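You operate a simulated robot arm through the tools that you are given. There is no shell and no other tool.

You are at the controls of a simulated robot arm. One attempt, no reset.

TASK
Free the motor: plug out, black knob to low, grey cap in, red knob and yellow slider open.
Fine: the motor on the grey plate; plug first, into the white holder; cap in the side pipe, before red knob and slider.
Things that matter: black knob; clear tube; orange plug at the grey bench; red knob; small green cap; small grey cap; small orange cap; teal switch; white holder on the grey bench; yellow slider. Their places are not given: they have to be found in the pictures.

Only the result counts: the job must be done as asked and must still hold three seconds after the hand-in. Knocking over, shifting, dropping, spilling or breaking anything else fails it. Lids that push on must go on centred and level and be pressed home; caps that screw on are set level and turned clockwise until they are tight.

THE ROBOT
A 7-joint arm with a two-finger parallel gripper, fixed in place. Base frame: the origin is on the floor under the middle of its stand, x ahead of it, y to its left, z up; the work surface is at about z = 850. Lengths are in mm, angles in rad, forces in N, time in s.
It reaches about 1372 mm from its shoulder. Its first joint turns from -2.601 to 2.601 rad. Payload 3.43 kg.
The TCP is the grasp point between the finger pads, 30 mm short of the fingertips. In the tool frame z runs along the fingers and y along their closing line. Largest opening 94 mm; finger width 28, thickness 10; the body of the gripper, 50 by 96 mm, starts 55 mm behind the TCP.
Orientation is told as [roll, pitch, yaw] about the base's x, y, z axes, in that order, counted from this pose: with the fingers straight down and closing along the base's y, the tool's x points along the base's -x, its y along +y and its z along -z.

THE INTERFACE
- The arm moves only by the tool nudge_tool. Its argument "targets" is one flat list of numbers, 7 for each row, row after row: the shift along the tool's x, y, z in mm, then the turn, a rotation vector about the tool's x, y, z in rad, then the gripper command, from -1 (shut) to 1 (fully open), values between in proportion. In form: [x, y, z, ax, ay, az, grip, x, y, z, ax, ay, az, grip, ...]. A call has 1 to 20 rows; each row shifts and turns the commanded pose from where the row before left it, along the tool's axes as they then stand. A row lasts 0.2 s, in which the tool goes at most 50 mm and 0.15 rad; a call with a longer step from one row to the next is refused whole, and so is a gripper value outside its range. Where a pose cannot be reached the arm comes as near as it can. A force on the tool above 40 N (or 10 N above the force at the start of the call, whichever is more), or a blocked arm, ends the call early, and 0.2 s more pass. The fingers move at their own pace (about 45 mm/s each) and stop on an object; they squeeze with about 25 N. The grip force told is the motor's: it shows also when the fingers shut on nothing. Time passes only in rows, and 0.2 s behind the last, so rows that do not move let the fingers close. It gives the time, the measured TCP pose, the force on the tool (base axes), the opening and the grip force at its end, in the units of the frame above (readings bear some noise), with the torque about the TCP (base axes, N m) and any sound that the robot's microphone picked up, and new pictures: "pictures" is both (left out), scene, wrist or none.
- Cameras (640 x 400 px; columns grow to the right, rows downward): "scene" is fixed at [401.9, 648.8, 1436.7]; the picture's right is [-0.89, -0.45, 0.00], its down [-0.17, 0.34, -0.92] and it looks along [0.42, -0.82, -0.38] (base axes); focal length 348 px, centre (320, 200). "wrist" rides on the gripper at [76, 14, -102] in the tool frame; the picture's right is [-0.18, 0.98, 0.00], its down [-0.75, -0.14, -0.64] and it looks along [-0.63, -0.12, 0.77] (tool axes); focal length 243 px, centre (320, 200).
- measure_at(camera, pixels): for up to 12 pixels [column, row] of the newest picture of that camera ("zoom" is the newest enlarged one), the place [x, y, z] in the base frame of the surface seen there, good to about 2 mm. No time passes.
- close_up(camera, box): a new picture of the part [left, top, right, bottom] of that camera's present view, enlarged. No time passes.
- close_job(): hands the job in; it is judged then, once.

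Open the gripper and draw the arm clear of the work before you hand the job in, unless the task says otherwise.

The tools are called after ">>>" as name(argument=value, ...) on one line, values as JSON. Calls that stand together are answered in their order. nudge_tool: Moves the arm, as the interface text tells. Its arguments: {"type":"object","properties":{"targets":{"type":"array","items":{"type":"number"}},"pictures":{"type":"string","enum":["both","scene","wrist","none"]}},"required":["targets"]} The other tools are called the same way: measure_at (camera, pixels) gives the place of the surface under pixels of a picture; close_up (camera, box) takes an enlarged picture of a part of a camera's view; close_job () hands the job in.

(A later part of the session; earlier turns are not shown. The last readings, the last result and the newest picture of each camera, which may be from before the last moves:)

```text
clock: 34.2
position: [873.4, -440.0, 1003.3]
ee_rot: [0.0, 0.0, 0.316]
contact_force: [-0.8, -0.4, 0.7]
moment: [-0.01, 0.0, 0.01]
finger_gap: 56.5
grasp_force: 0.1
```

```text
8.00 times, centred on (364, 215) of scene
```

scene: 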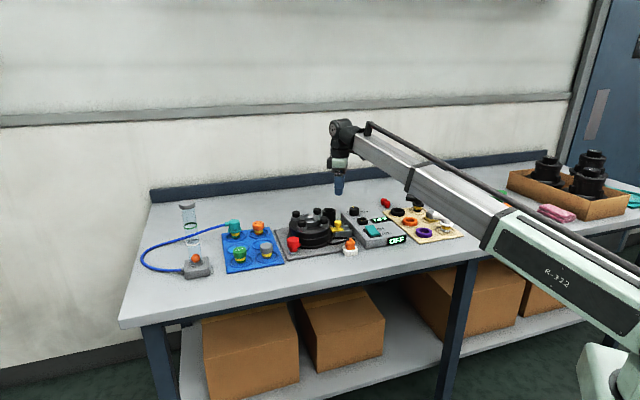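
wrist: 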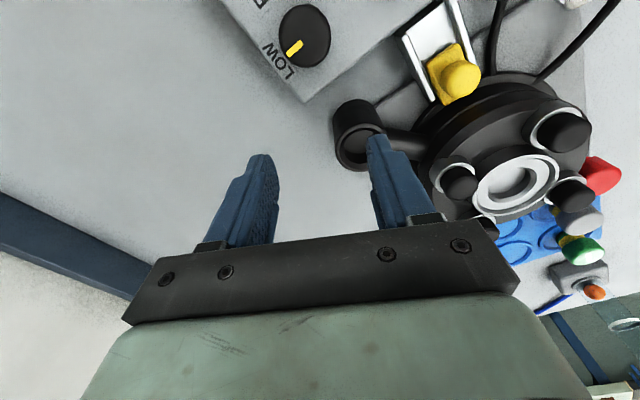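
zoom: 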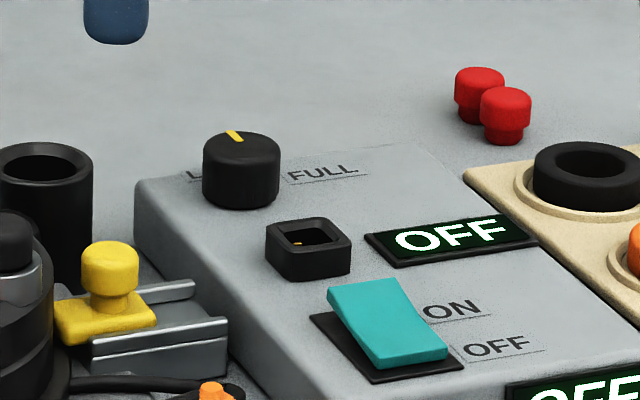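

The knob points at LOW. Next I look into the side pipe from above; I turn the tool back to yaw 0 and shift so the camera is just in front of the pipe.

>>> nudge_tool(targets=[0, 0, 0, 0, 0, 0.105, 0.2, 0, 0, 0, 0, 0, 0.105, 0.2, 0, 0, 0, 0, 0, 0.106, 0.2, -31, 15, 0, 0, 0, 0, 0.2, -31, 15, 0, 0, 0, 0, 0.2, 0, 0, 0, 0, 0, 0, 0.2], pictures="both")

>>> close_up(camera="wrist", box=[270, 10, 370, 90])

>>> close_up(camera="wrist", box=[320, 0, 560, 160])

```text
clock: 35.6
position: [936.1, -410.2, 1003.7]
ee_rot: [-0.001, 0.0, 0.001]
contact_force: [0.0, 0.2, 0.6]
moment: [0.04, -0.01, -0.02]
finger_gap: 56.1
grasp_force: 0.1
```

scene: 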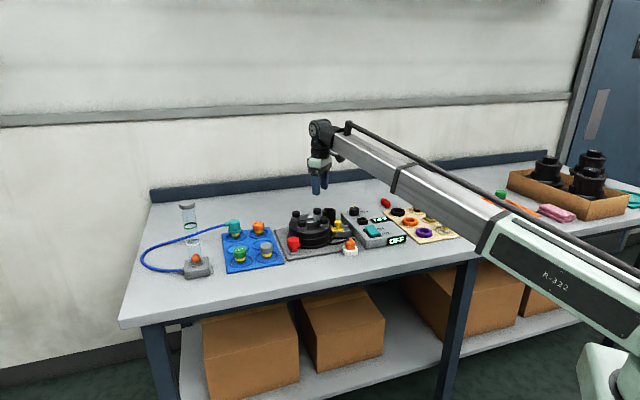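
wrist: 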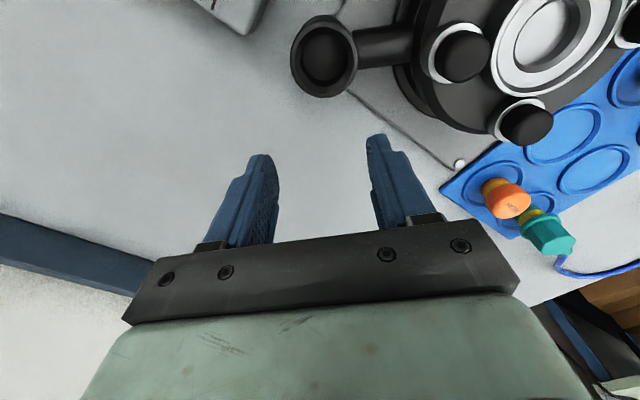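

```text
5.00 times, centred on (320, 50) of wrist
```

zoom: 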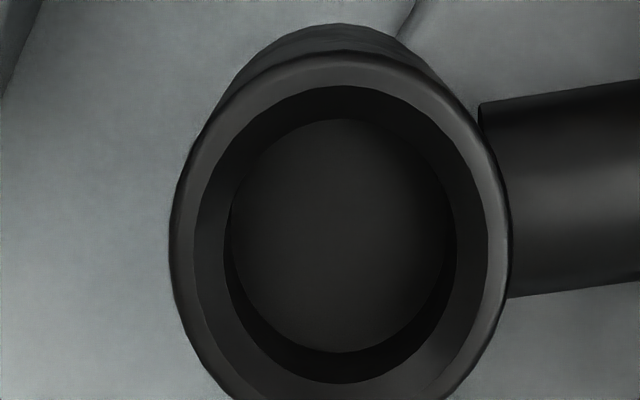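

```text
2.50 times, centred on (440, 80) of wrist
```

zoom: 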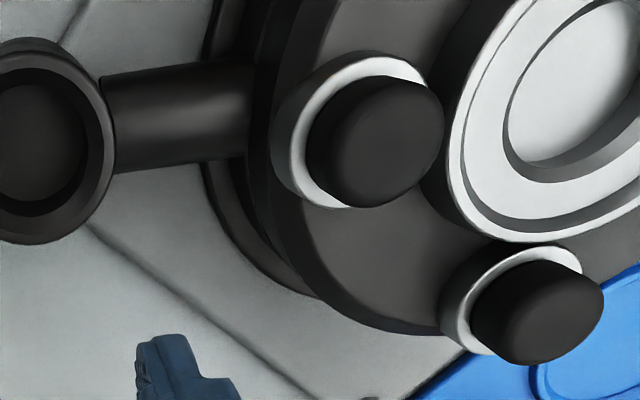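

The side pipe is a smooth cup with a chamfered mouth. I measure its rim, chamfer and floor.

>>> close_up(camera="wrist", box=[270, 10, 370, 90])

>>> measure_at(camera="zoom", pixels=[[182, 230], [497, 220], [340, 70], [220, 370], [460, 350], [230, 140], [450, 120], [210, 230], [475, 225], [340, 95], [340, 240], [345, 375]])

```text
5.00 times, centred on (320, 50) of wrist
```

zoom: 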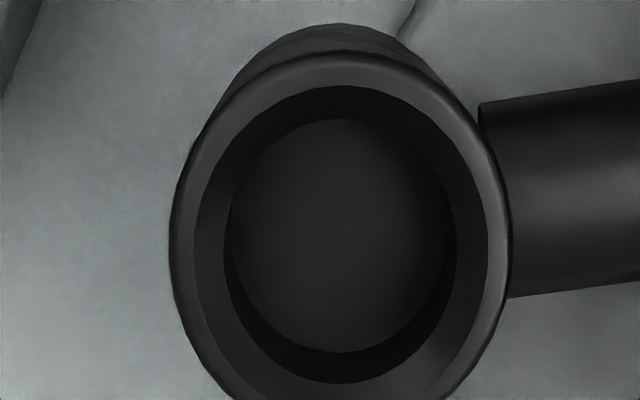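

```text
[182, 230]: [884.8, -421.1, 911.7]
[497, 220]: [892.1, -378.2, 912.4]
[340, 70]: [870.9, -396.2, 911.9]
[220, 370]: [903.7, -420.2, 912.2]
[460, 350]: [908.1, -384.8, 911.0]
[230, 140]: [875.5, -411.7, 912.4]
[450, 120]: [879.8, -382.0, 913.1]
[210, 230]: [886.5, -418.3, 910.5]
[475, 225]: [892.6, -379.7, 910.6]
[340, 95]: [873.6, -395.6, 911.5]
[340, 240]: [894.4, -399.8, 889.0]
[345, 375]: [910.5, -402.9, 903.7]
```

The pipe centre is about (892,-400), rim z 912, floor z 889. Now I move over to the blue tray to look at the grey cap, turning to yaw +0.785 so the fingers will close across its free sides.

>>> nudge_tool(targets=[-6.3, 37.9, -3, 0, 0, 0, 0.2, -6.3, 37.9, -3, 0, 0, 0, 0.2, -6.3, 37.9, -3, 0, 0, 0, 0.2, -6.3, 37.9, 0, 0, 0, 0, 0.2, -6.3, 37.9, 0, 0, 0, 0, 0.2, -6.3, 37.9, 0, 0, 0, 0, 0.2, -6.3, 37.9, 0, 0, 0, 0, 0.2, -6.3, 37.9, 0, 0, 0, 0, 0.2, -6.3, 37.9, 0, 0, 0, 0, 0.2, 0, 0, 0, 0, 0, -0.131, 0.2, 0, 0, 0, 0, 0, -0.131, 0.2, 0, 0, 0, 0, 0, -0.131, 0.2, 0, 0, 0, 0, 0, -0.131, 0.2, 0, 0, 0, 0, 0, -0.131, 0.2, 0, 0, 0, 0, 0, -0.13, 0.2, 0, 0, 0, 0, 0, 0, 0.2], pictures="both")

>>> close_up(camera="wrist", box=[240, 10, 400, 110])

```text
clock: 39.0
position: [991.9, -68.7, 1009.4]
ee_rot: [0.0, 0.0, 0.787]
contact_force: [-0.4, 0.8, 0.4]
moment: [0.0, -0.01, 0.01]
finger_gap: 56.6
grasp_force: 0.1
```

scene: 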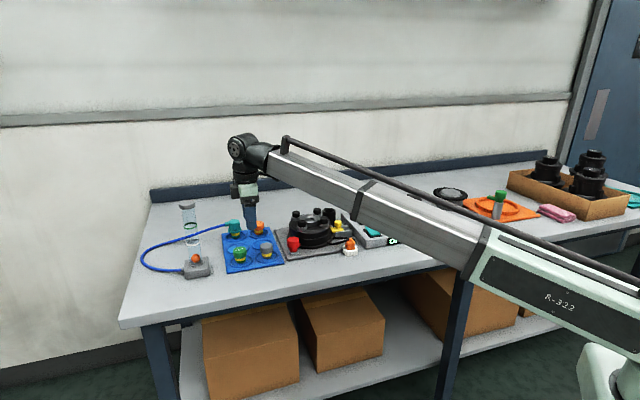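
wrist: 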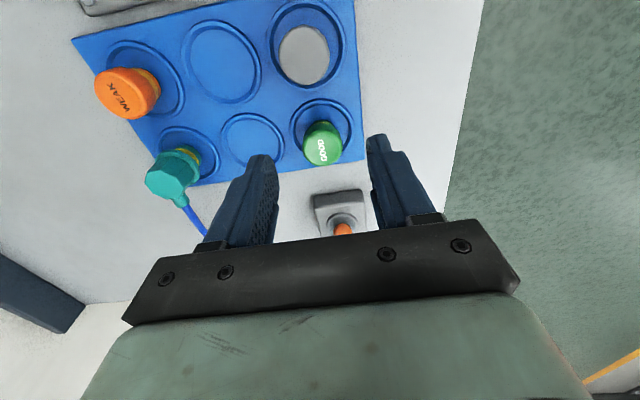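

```text
4.00 times, centred on (320, 60) of wrist
```

zoom: 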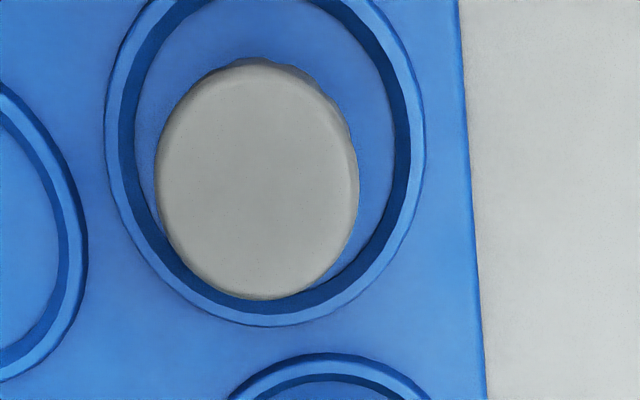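

>>> measure_at(camera="zoom", pixels=[[165, 185], [350, 180], [255, 75], [275, 290], [190, 105], [325, 105], [190, 255], [330, 260], [255, 180], [115, 150], [440, 250], [400, 100]])

>>> close_up(camera="scene", box=[250, 230, 282, 265])

>>> measure_at(camera="scene", pixels=[[266, 244], [266, 247], [266, 250], [266, 252.5], [266, 255], [266, 257], [266, 258.5], [258, 246], [274, 246]])

```text
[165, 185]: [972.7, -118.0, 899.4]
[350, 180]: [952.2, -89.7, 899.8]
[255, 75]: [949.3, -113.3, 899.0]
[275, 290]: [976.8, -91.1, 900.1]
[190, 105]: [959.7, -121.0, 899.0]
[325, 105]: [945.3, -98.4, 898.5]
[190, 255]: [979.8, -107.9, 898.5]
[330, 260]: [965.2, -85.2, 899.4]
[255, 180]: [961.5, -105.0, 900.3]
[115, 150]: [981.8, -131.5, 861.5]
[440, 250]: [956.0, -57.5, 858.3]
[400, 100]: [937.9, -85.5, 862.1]
```

```text
11.43 times, centred on (266, 248) of scene
```

zoom: 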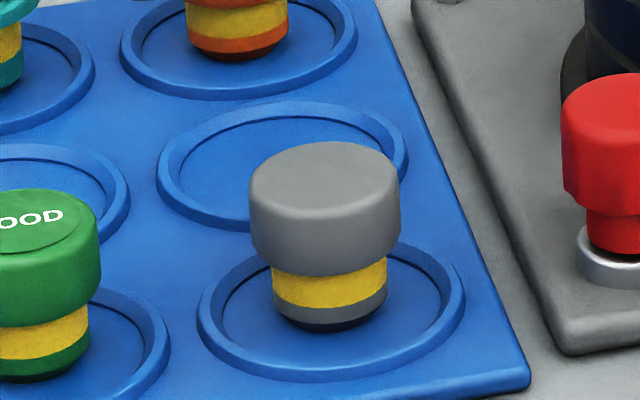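

```text
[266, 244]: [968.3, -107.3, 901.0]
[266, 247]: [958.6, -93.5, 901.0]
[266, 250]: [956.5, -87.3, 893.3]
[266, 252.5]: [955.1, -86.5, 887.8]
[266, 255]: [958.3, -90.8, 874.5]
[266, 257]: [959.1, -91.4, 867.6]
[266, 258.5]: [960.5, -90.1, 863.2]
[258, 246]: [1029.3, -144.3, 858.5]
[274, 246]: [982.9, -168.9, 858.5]
```

The grey cap's centre is (962.6,-103.1), head about 38 mm across from z 880 to 901. I move above it and come down so the fingertips end at about z 883, beside the head only.

>>> nudge_tool(targets=[22.5, -1.7, 0, 0, 0, 0, 0.2, 22.5, -1.8, 0, 0, 0, 0, 0.2, 0, 0, 30, 0, 0, 0, 0.2, 0, 0, 30, 0, 0, 0, 0.2, 0, 0, 20, 0, 0, 0, 0.2, 0, 0, 14, 0, 0, 0, 0.2, 0, 0, 0, 0, 0, 0, 0.2], pictures="both")

>>> close_up(camera="scene", box=[240, 215, 296, 265])

>>> close_up(camera="wrist", box=[220, 110, 420, 235])

>>> measure_at(camera="zoom", pixels=[[100, 180], [520, 90], [60, 230], [550, 140], [240, 220], [430, 215], [330, 290], [330, 120], [270, 150], [410, 150], [265, 270], [400, 265]])

```text
clock: 40.6
position: [963.0, -103.5, 917.5]
ee_rot: [0.0, 0.001, 0.784]
contact_force: [-0.4, 0.4, -0.6]
moment: [0.02, -0.04, 0.01]
finger_gap: 56.3
grasp_force: 0.1
```

scene: 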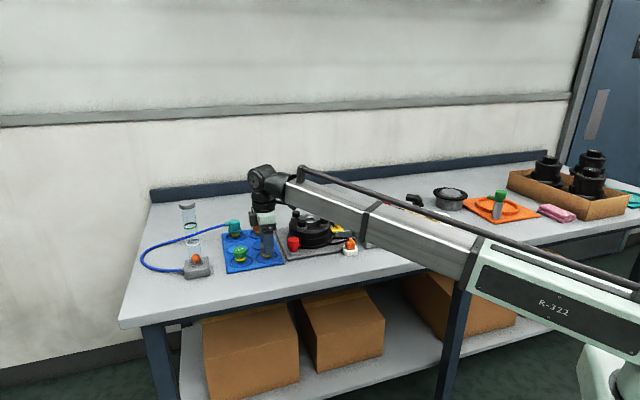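
wrist: 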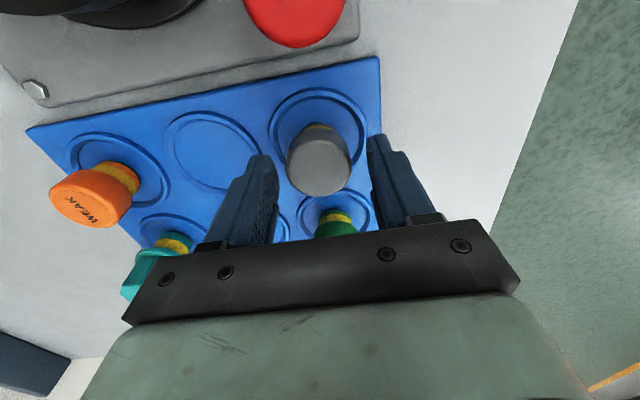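

```text
8.00 times, centred on (268, 240) of scene
```

zoom: 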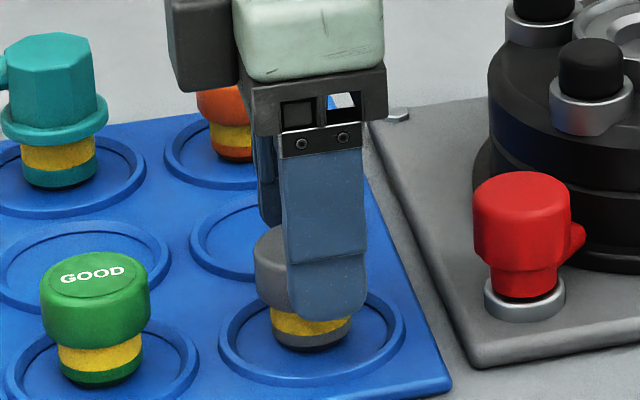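

```text
3.20 times, centred on (320, 172) of wrist
```

zoom: 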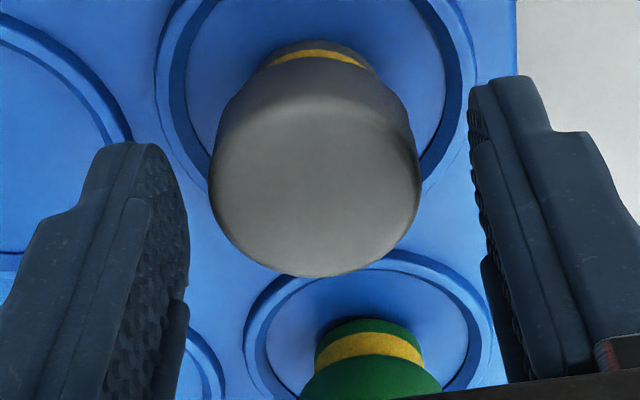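

```text
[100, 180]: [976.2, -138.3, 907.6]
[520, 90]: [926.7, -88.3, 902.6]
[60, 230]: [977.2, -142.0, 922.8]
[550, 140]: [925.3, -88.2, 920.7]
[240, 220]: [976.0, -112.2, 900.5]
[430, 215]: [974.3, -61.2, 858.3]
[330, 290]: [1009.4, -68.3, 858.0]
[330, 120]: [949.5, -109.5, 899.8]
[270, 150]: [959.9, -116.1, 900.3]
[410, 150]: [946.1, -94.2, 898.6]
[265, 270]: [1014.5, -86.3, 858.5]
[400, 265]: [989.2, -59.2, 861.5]
```

The cap sits centred between the fingers. I lower 3.5 mm (tips at about z 884) and close on the head.

>>> nudge_tool(targets=[0, 0, 3.5, 0, 0, 0, 0.2, 0, 0, 0, 0, 0, 0, -0.3, 0, 0, 0, 0, 0, 0, -1, 0, 0, 0, 0, 0, 0, -1, 0, 0, 0, 0, 0, 0, -1], pictures="both")

>>> close_up(camera="scene", box=[240, 215, 296, 265])

>>> close_up(camera="wrist", box=[220, 110, 420, 235])

```text
clock: 41.8
position: [962.7, -102.8, 913.9]
ee_rot: [0.0, -0.003, 0.785]
contact_force: [0.2, -0.4, -1.2]
moment: [0.0, 0.0, -0.03]
finger_gap: 38.3
grasp_force: 25.8
```

scene: 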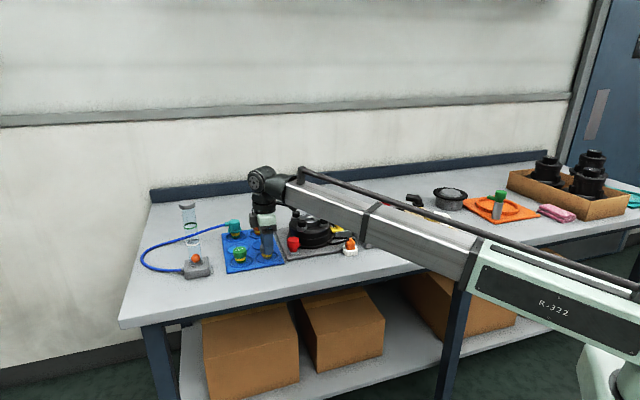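
wrist: 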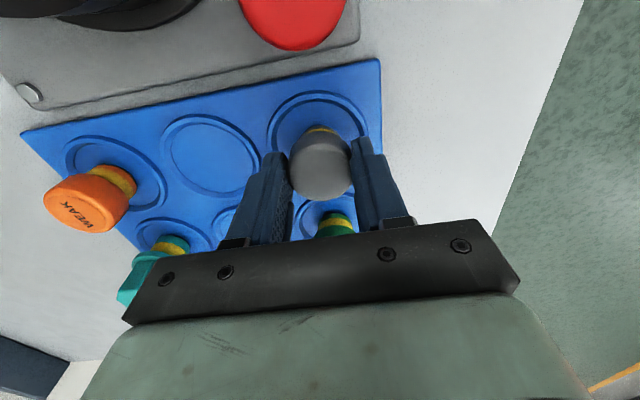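

```text
8.00 times, centred on (268, 240) of scene
```

zoom: 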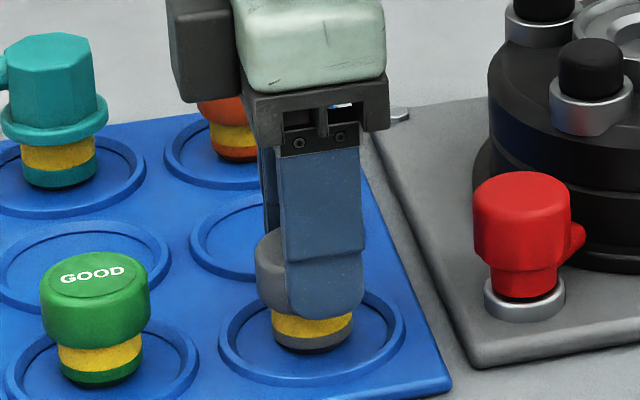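

```text
3.20 times, centred on (320, 172) of wrist
```

zoom: 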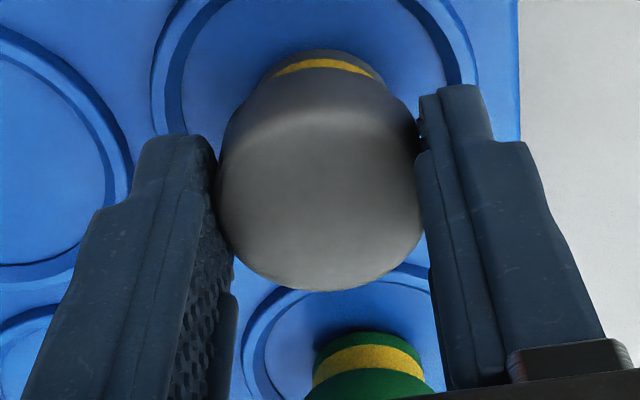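

The cap head is held (gap 38.3, 25 N). I lift it straight up about 116 mm and carry it over to the side pipe.

>>> nudge_tool(targets=[0, 0, -5, 0, 0, 0, -1, 0, 0, -10, 0, 0, 0, -1, 0, 0, -20, 0, 0, 0, -1, 0, 0, -27, 0, 0, 0, -1, 0, 0, -27, 0, 0, 0, -1, 0, 0, -27, 0, 0, 0, -1, 32.5, -20, 0, 0, 0, 0, -1, 32.5, -20, 0, 0, 0, 0, -1, 32.5, -20, 0, 0, 0, 0, -1, 32.5, -20, 0, 0, 0, 0, -1, 32.5, -20, 0, 0, 0, 0, -1, 32.5, -20, 0, 0, 0, 0, -1, 32.5, -20, 0, 0, 0, 0, -1, 32.5, -20, 0, 0, 0, 0, -1, 0, 0, 0, 0, 0, 0, -1], pictures="both")

>>> close_up(camera="scene", box=[290, 175, 370, 240])

>>> close_up(camera="wrist", box=[220, 60, 420, 185])

```text
clock: 45.0
position: [889.7, -399.3, 1027.5]
ee_rot: [0.0, 0.0, 0.785]
contact_force: [0.4, 0.1, -1.2]
moment: [-0.03, 0.03, -0.02]
finger_gap: 38.4
grasp_force: 24.9
```

scene: 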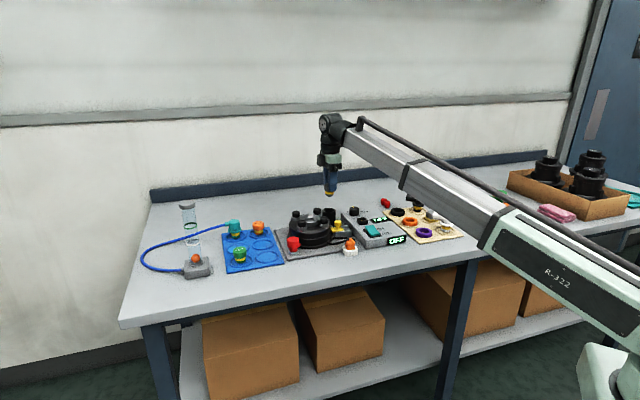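
wrist: 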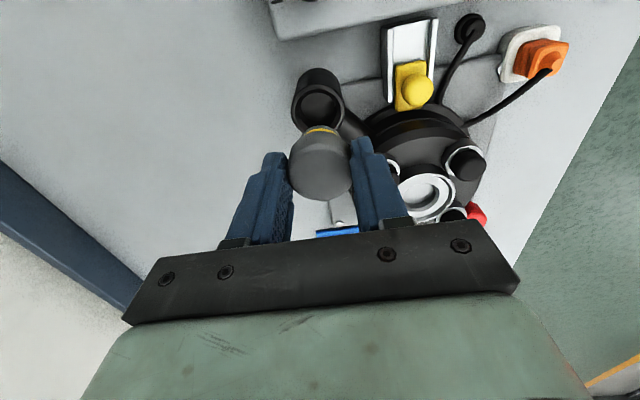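

```text
6.15 times, centred on (330, 208) of scene
```

zoom: 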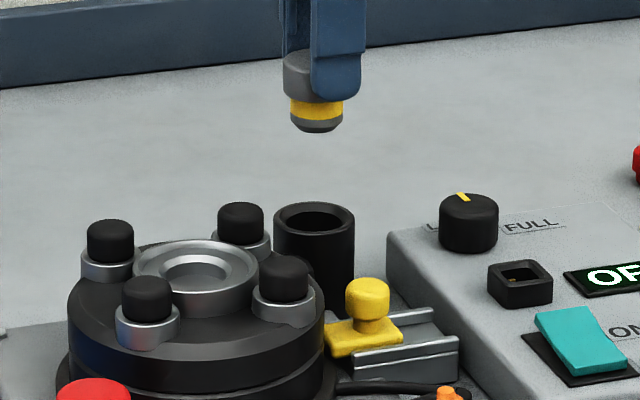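

```text
3.20 times, centred on (320, 122) of wrist
```

zoom: 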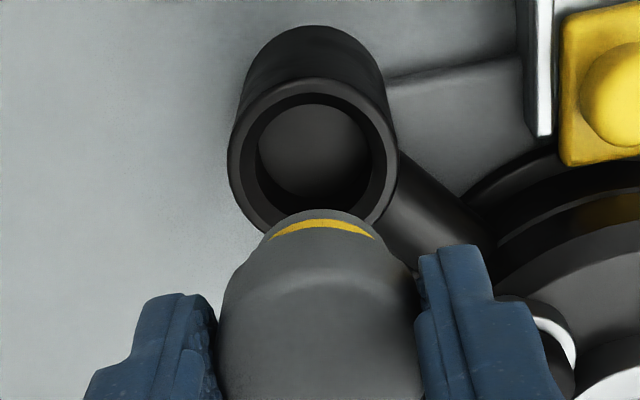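

The cap hangs next to the pipe axis. I measure the rim from this angle to refine the pipe's centre.

>>> measure_at(camera="zoom", pixels=[[236, 155], [390, 160], [312, 86], [260, 105], [365, 105], [248, 200], [375, 215], [312, 145], [246, 155], [380, 158], [312, 97], [320, 270]])

>>> nudge_tool(targets=[0, 0, 0, 0, 0, 0, -1], pictures="none")

```text
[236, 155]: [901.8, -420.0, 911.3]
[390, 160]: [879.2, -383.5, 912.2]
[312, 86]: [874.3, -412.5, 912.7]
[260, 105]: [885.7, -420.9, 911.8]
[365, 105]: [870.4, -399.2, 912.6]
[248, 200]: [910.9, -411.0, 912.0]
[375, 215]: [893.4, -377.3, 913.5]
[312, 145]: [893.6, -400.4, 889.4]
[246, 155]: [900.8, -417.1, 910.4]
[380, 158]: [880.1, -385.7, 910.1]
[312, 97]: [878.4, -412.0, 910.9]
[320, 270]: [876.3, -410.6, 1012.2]
```

```text
clock: 45.4
position: [891.9, -399.5, 1026.5]
ee_rot: [0.001, 0.001, 0.785]
contact_force: [0.4, 0.4, 0.4]
moment: [0.02, 0.0, 0.02]
finger_gap: 38.3
grasp_force: 25.2
```

Rim centre is (892.3,-400.2). I measure the held cap's head to get its own centre in the same frame.

>>> close_up(camera="wrist", box=[220, 110, 420, 235])

>>> measure_at(camera="zoom", pixels=[[225, 210], [418, 205], [320, 130], [260, 150], [385, 145], [280, 285], [380, 280], [330, 290], [235, 250], [410, 245], [325, 210], [320, 60]])

>>> nudge_tool(targets=[0, 0, 0, 0, 0, 0, -1], pictures="none")

```text
3.20 times, centred on (320, 172) of wrist
```

zoom: 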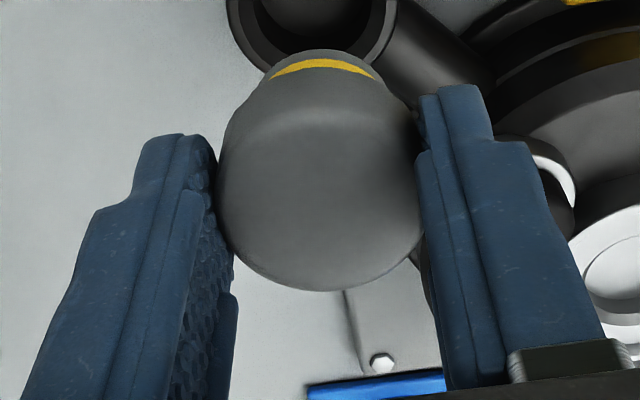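

```text
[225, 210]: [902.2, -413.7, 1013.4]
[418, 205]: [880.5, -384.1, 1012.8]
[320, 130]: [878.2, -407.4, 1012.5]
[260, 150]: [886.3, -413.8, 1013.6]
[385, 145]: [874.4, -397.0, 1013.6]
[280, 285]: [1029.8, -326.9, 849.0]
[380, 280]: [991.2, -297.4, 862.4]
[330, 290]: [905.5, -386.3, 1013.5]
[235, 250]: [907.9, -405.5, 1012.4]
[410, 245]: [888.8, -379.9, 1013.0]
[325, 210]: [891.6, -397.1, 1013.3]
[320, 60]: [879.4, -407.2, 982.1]
```

```text
clock: 45.8
position: [892.0, -399.3, 1026.3]
ee_rot: [-0.001, 0.002, 0.785]
contact_force: [0.0, 0.6, -0.1]
moment: [-0.01, -0.01, 0.0]
finger_gap: 38.2
grasp_force: 25.1
```

Cap centre is about (891.4,-399.2), pipe centre (892.3,-400.2): I shift 1.3 mm in tool -y and descend 48 mm, then recheck.

>>> nudge_tool(targets=[0, -1.3, 12, 0, 0, 0, -1, 0, 0, 12, 0, 0, 0, -1, 0, 0, 12, 0, 0, 0, -1, 0, 0, 12, 0, 0, 0, -1, 0, 0, 0, 0, 0, 0, -1], pictures="both")

>>> close_up(camera="scene", box=[300, 190, 356, 230])

>>> close_up(camera="wrist", box=[220, 90, 420, 215])

```text
clock: 47.0
position: [891.0, -401.0, 980.9]
ee_rot: [0.002, -0.001, 0.787]
contact_force: [-0.3, 0.1, 0.1]
moment: [0.02, 0.01, 0.0]
finger_gap: 38.3
grasp_force: 24.9
```

scene: 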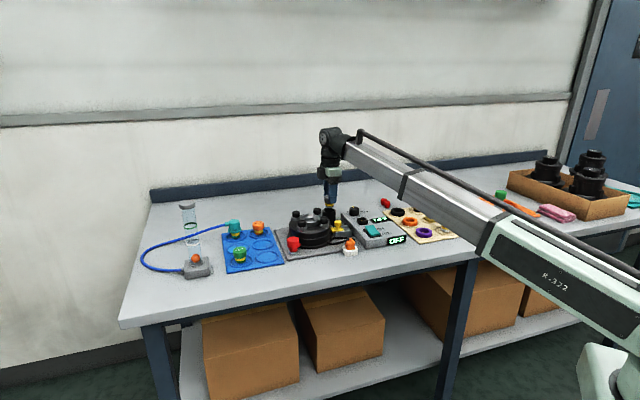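
wrist: 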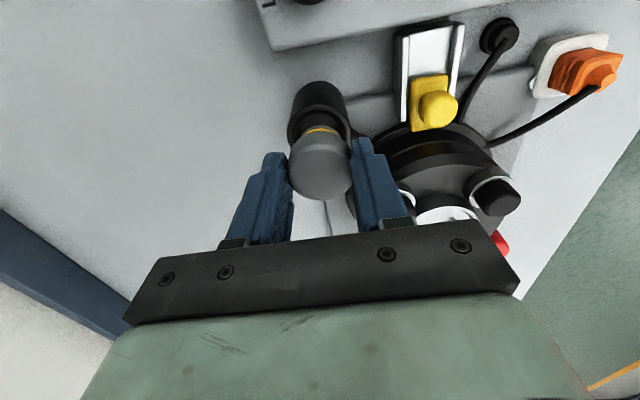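

```text
10.00 times, centred on (328, 210) of scene
```

zoom: 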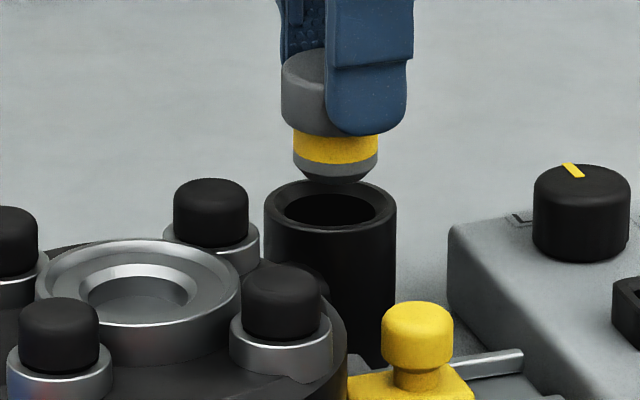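

```text
3.20 times, centred on (320, 152) of wrist
```

zoom: 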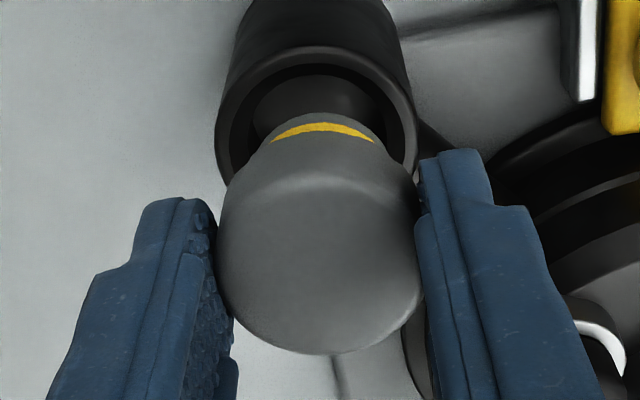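

Both views suggest the cap needs about (+1.5,+0.6) mm. I apply that and lower it until its nose is just entering the mouth.

>>> nudge_tool(targets=[-1.5, -0.7, 4, 0, 0, 0, -1, 0, 0, 5, 0, 0, 0, -1, 0, 0, 4, 0, 0, 0, -1, 0, 0, 3, 0, 0, 0, -1, 0, 0, 0, 0, 0, 0, -1], pictures="both")

>>> close_up(camera="scene", box=[300, 190, 356, 230])

>>> close_up(camera="wrist", box=[220, 90, 420, 215])

```text
clock: 48.2
position: [895.1, -399.1, 964.9]
ee_rot: [-0.001, -0.001, 0.784]
contact_force: [0.8, -0.3, -0.8]
moment: [0.01, -0.02, 0.05]
finger_gap: 38.5
grasp_force: 25.0
```

scene: 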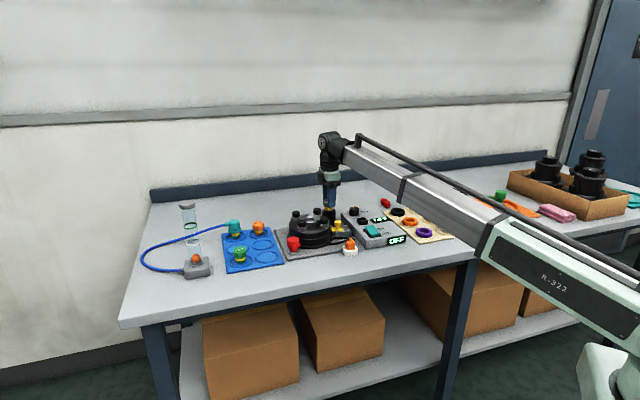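
wrist: 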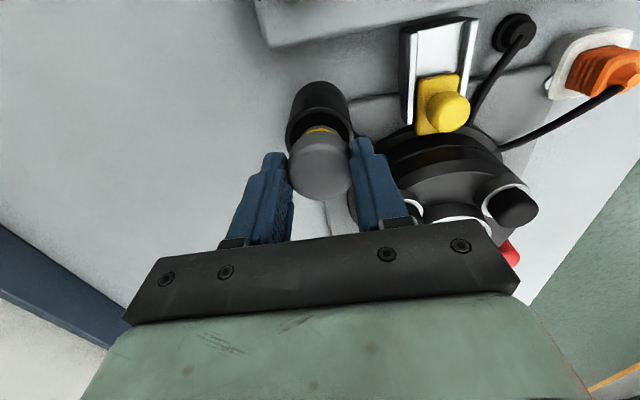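

```text
10.00 times, centred on (328, 210) of scene
```

zoom: 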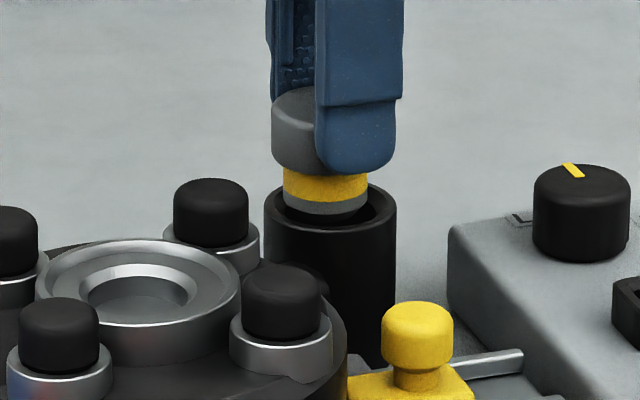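

```text
3.20 times, centred on (320, 152) of wrist
```

zoom: 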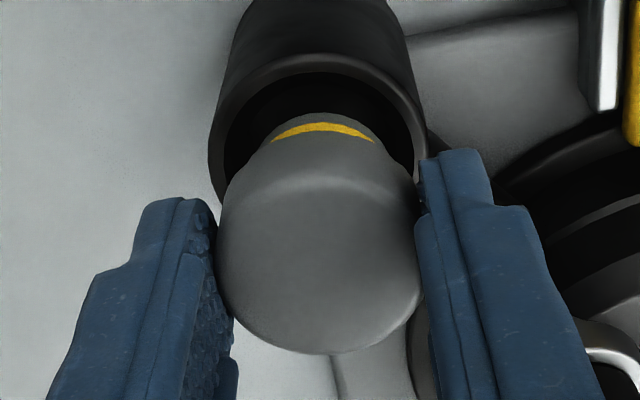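

The nose is partly in the mouth, but the scene view shows it about 1.8 mm too far left. I move 1.8 mm in tool +x and recheck.

>>> nudge_tool(targets=[1.8, -0.2, 0, 0, 0, 0, -1, 0, 0, 0, 0, 0, 0, -1], pictures="both")

>>> close_up(camera="scene", box=[300, 190, 356, 230])

>>> close_up(camera="wrist", box=[220, 90, 420, 215])

```text
clock: 48.8
position: [892.6, -401.3, 965.4]
ee_rot: [0.0, 0.0, 0.786]
contact_force: [-0.2, 0.7, -0.6]
moment: [0.0, -0.01, 0.0]
finger_gap: 38.3
grasp_force: 24.8
```

scene: 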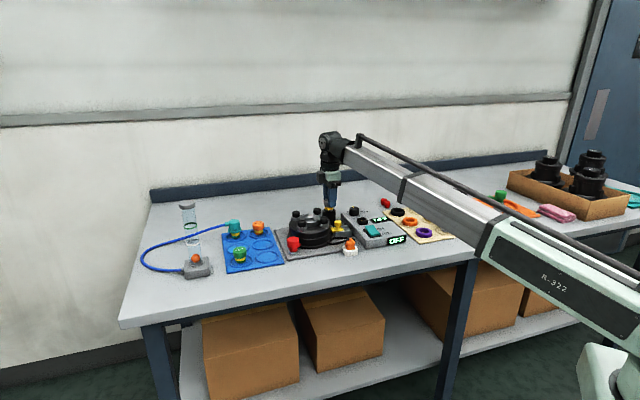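
wrist: 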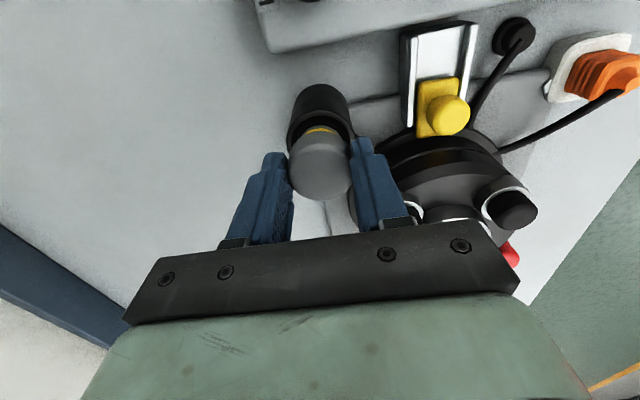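

```text
10.00 times, centred on (328, 210) of scene
```

zoom: 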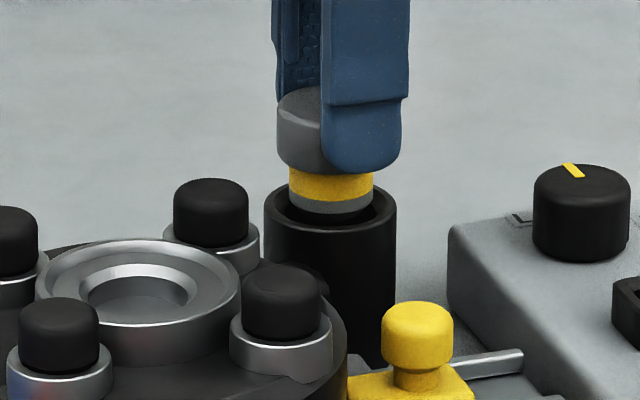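

```text
3.20 times, centred on (320, 152) of wrist
```

zoom: 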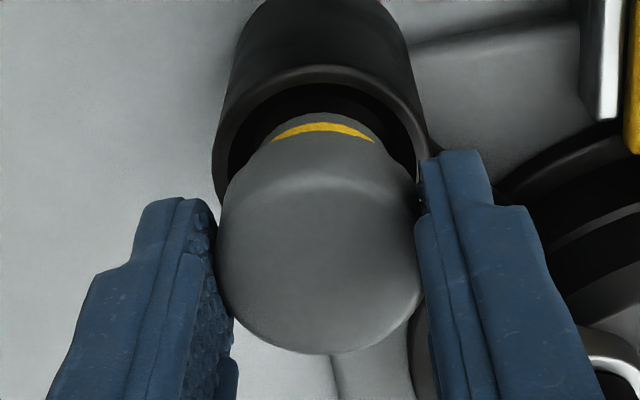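

The cap is now centred in both views. I lower it in 2 mm steps and watch the force.

>>> nudge_tool(targets=[0, 0, 2, 0, 0, 0, -1, 0, 0, 2, 0, 0, 0, -1, 0, 0, 2, 0, 0, 0, -1, 0, 0, 2, 0, 0, 0, -1, 0, 0, 2, 0, 0, 0, -1, 0, 0, 0, 0, 0, 0, -1], pictures="scene")

>>> close_up(camera="scene", box=[300, 190, 356, 230])

```text
clock: 50.2
position: [893.7, -402.2, 955.5]
ee_rot: [0.001, 0.0, 0.785]
contact_force: [-1.3, 1.9, -0.5]
moment: [0.1, 0.08, 0.0]
finger_gap: 37.9
grasp_force: 25.3
```

scene: 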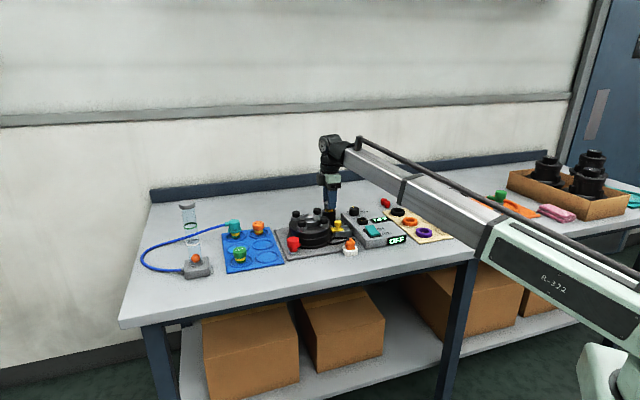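

```text
10.00 times, centred on (328, 210) of scene
```

zoom: 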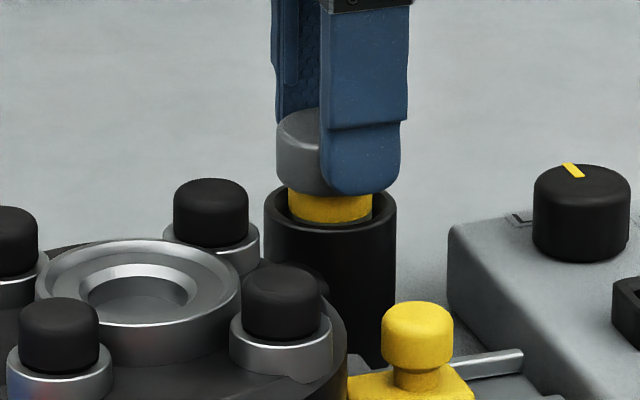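

A slight 2 N side touch; I shift 0.3 mm along it and continue down.

>>> nudge_tool(targets=[0, 0.4, 2, 0, 0, 0, -1, 0, 0, 2, 0, 0, 0, -1, 0, 0, 2, 0, 0, 0, -1, 0, 0, 1, 0, 0, 0, -1, 0, 0, 0, 0, 0, 0, -1], pictures="scene")

>>> close_up(camera="scene", box=[300, 190, 356, 230])

```text
clock: 51.4
position: [892.7, -401.1, 947.5]
ee_rot: [0.001, 0.001, 0.786]
contact_force: [-1.1, -0.6, 0.4]
moment: [0.0, 0.0, 0.02]
finger_gap: 38.4
grasp_force: 25.2
```

scene: 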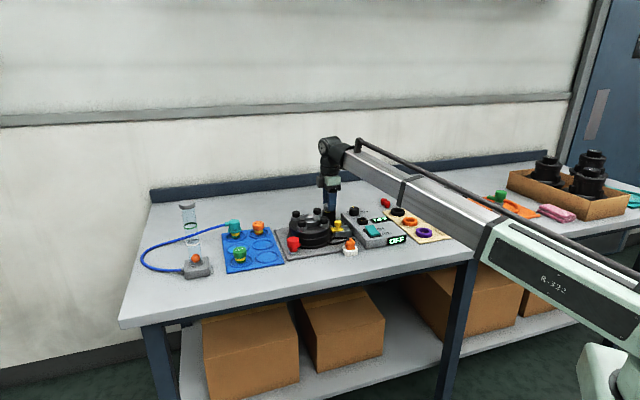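

```text
10.00 times, centred on (328, 210) of scene
```

zoom: 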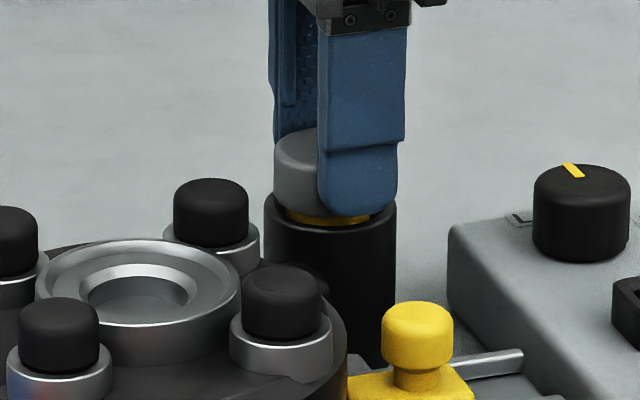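

No contact yet and a sliver of yellow is still visible. I continue in 1 mm steps.

>>> nudge_tool(targets=[0, 0, 1, 0, 0, 0, -1, 0, 0, 1, 0, 0, 0, -1, 0, 0, 1, 0, 0, 0, -1, 0, 0, 0, 0, 0, 0, -1], pictures="scene")

>>> close_up(camera="scene", box=[300, 190, 356, 230])

```text
clock: 52.4
position: [892.4, -401.2, 945.7]
ee_rot: [-0.001, -0.002, 0.785]
contact_force: [1.6, 2.7, 5.2]
moment: [0.16, -0.06, 0.03]
finger_gap: 38.2
grasp_force: 25.2
```

scene: 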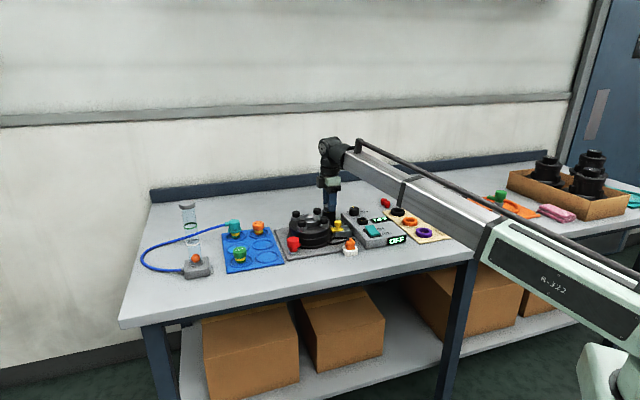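

```text
10.00 times, centred on (328, 210) of scene
```

zoom: 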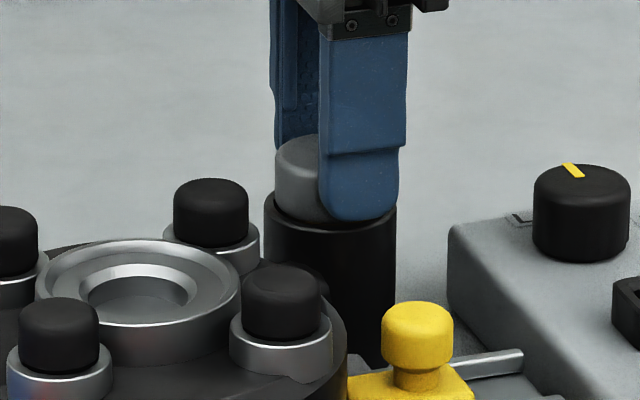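

Contact begins (5 N up). I press on a few mm to about 25-30 N to bring it home.

>>> nudge_tool(targets=[0, 0, 1, 0, 0, 0, -1, 0, 0, 1, 0, 0, 0, -1, 0, 0, 1, 0, 0, 0, -1, 0, 0, 0, 0, 0, 0, -1], pictures="both")

>>> close_up(camera="wrist", box=[220, 90, 420, 215])

>>> close_up(camera="scene", box=[300, 190, 356, 230])

```text
clock: 53.4
position: [892.7, -401.7, 943.1]
ee_rot: [0.0, -0.001, 0.786]
contact_force: [7.7, -3.8, 16.8]
moment: [-0.2, -0.37, -0.02]
finger_gap: 38.2
grasp_force: 24.5
```

scene: 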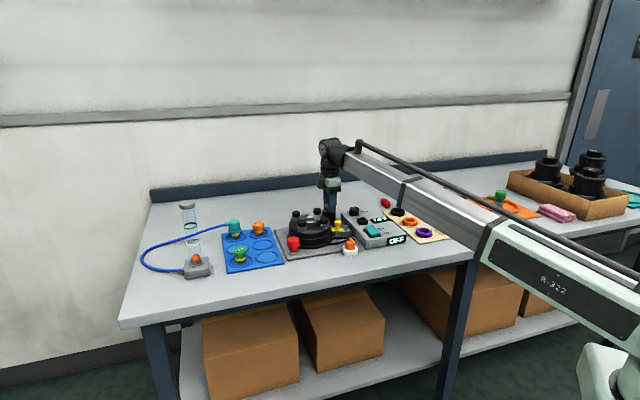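
wrist: 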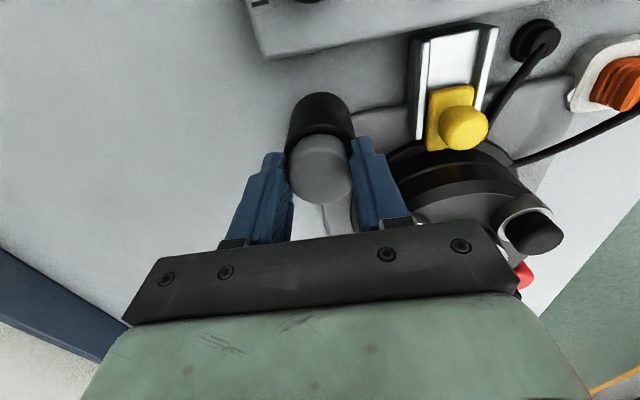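

```text
3.20 times, centred on (320, 152) of wrist
```

zoom: 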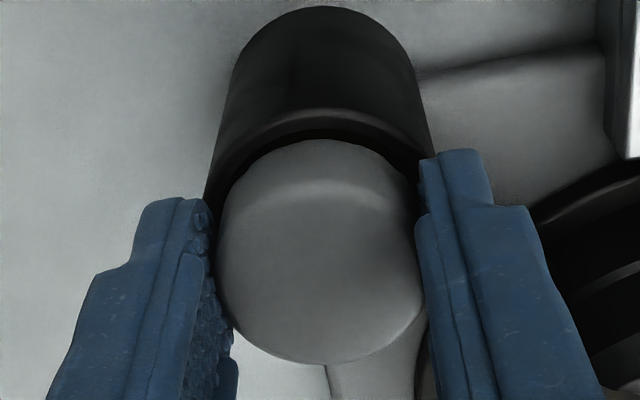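

```text
10.00 times, centred on (328, 210) of scene
```

zoom: 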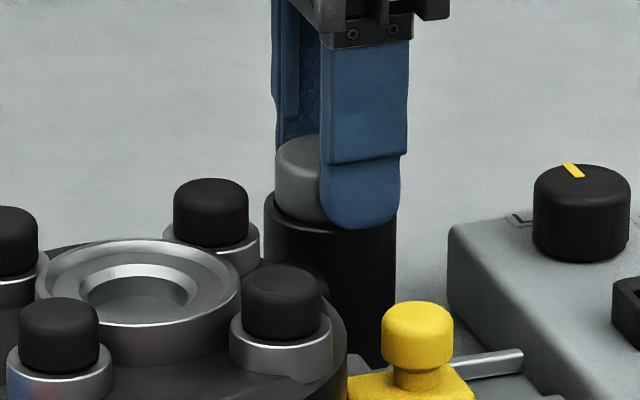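

The fingers slid about 2 mm down the head while the cap stayed, so it may be bottomed. I measure the cap's top height and rim in the current wrist zoom.

>>> close_up(camera="wrist", box=[270, 80, 370, 220])

>>> measure_at(camera="wrist", pixels=[[320, 170], [310, 190], [330, 190], [310, 160], [332, 160], [320, 152], [320, 145], [320, 138], [320, 132], [320, 128], [295, 175], [345, 175]])

```text
2.86 times, centred on (320, 150) of wrist
```

zoom: 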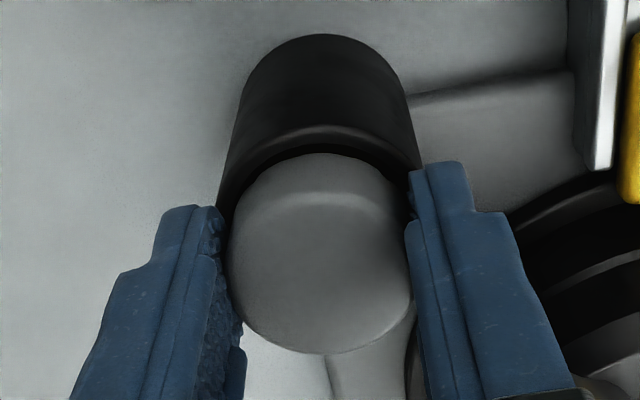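

```text
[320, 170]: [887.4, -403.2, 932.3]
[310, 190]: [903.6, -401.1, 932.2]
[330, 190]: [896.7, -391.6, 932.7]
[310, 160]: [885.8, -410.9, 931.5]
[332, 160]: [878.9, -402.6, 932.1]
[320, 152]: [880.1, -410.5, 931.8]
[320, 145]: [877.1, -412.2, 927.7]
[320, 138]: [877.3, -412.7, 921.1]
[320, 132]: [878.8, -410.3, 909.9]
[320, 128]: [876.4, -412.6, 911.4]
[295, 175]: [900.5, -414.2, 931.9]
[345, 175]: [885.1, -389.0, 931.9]
```

The cap's top is level at z 932 (932 - 42 = 890, the pipe's floor), so it is home and upright. I open the fingers a little and rise.

>>> nudge_tool(targets=[0, 0, -1, 0, 0, 0, -1, 0, 0, 0, 0, 0, 0, -0.1, 0, 0, 0, 0, 0, 0, 0.05, 0, 0, 0, 0, 0, 0, 0.05, 0, 0, -5, 0, 0, 0, 0.05, 0, 0, -15, 0, 0, 0, 0.05, 0, 0, -25, 0, 0, 0, 0.05, 0, 0, -25, 0, 0, 0, 0.05, 0, 0, 0, 0, 0, 0, 0.05], pictures="both")

>>> close_up(camera="scene", box=[300, 190, 356, 230])

>>> close_up(camera="wrist", box=[240, 50, 400, 150])

```text
clock: 55.4
position: [892.6, -401.3, 1013.9]
ee_rot: [-0.001, 0.0, 0.787]
contact_force: [0.9, 0.6, 0.5]
moment: [-0.02, 0.01, 0.02]
finger_gap: 49.8
grasp_force: 0.0
```

scene: 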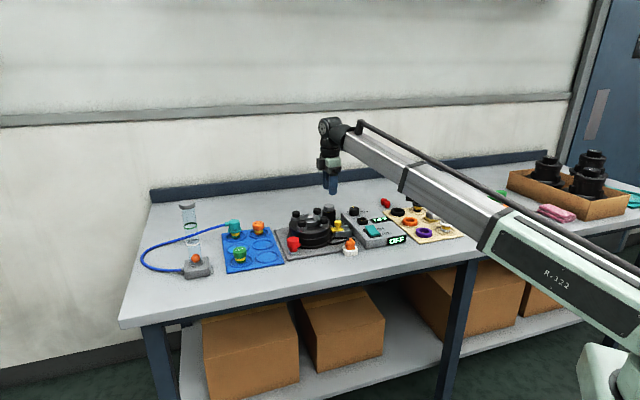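
wrist: 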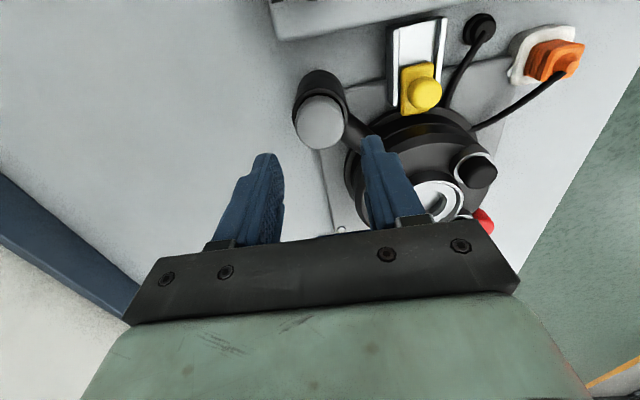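

```text
10.00 times, centred on (328, 210) of scene
```

zoom: 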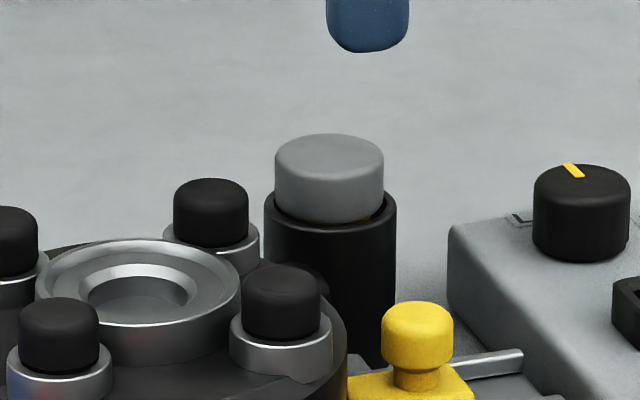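

```text
4.00 times, centred on (320, 100) of wrist
```

zoom: 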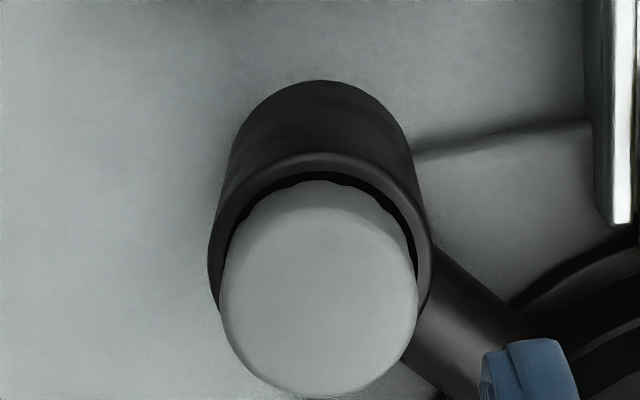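

A trace of yellow seems visible at scene-zoom (365,218) under the head. I zoom in closer to see whether the cap is fully home.

>>> close_up(camera="scene", box=[320, 200, 344, 218])

>>> measure_at(camera="zoom", pixels=[[240, 100], [180, 120], [310, 120], [240, 140], [120, 200], [390, 200], [240, 280], [320, 270], [370, 250], [150, 260], [240, 310], [380, 280]])

```text
16.00 times, centred on (332, 209) of scene
```

zoom: 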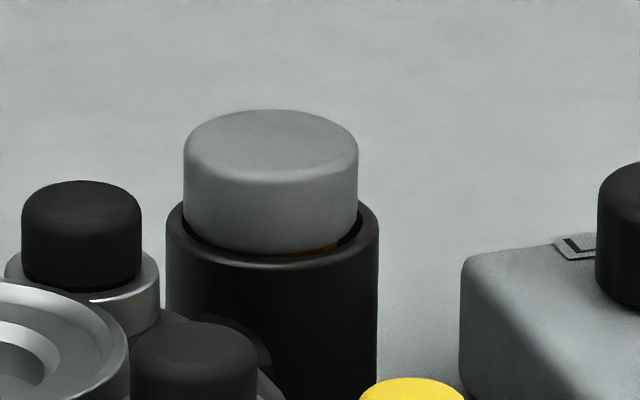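

```text
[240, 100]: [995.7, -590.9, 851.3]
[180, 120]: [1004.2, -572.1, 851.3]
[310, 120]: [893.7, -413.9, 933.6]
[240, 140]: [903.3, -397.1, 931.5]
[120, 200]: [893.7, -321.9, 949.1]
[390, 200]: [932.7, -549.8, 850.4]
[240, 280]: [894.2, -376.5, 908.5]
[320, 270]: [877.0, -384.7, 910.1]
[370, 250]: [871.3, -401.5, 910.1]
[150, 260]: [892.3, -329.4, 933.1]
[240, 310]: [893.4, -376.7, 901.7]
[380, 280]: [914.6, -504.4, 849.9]
```

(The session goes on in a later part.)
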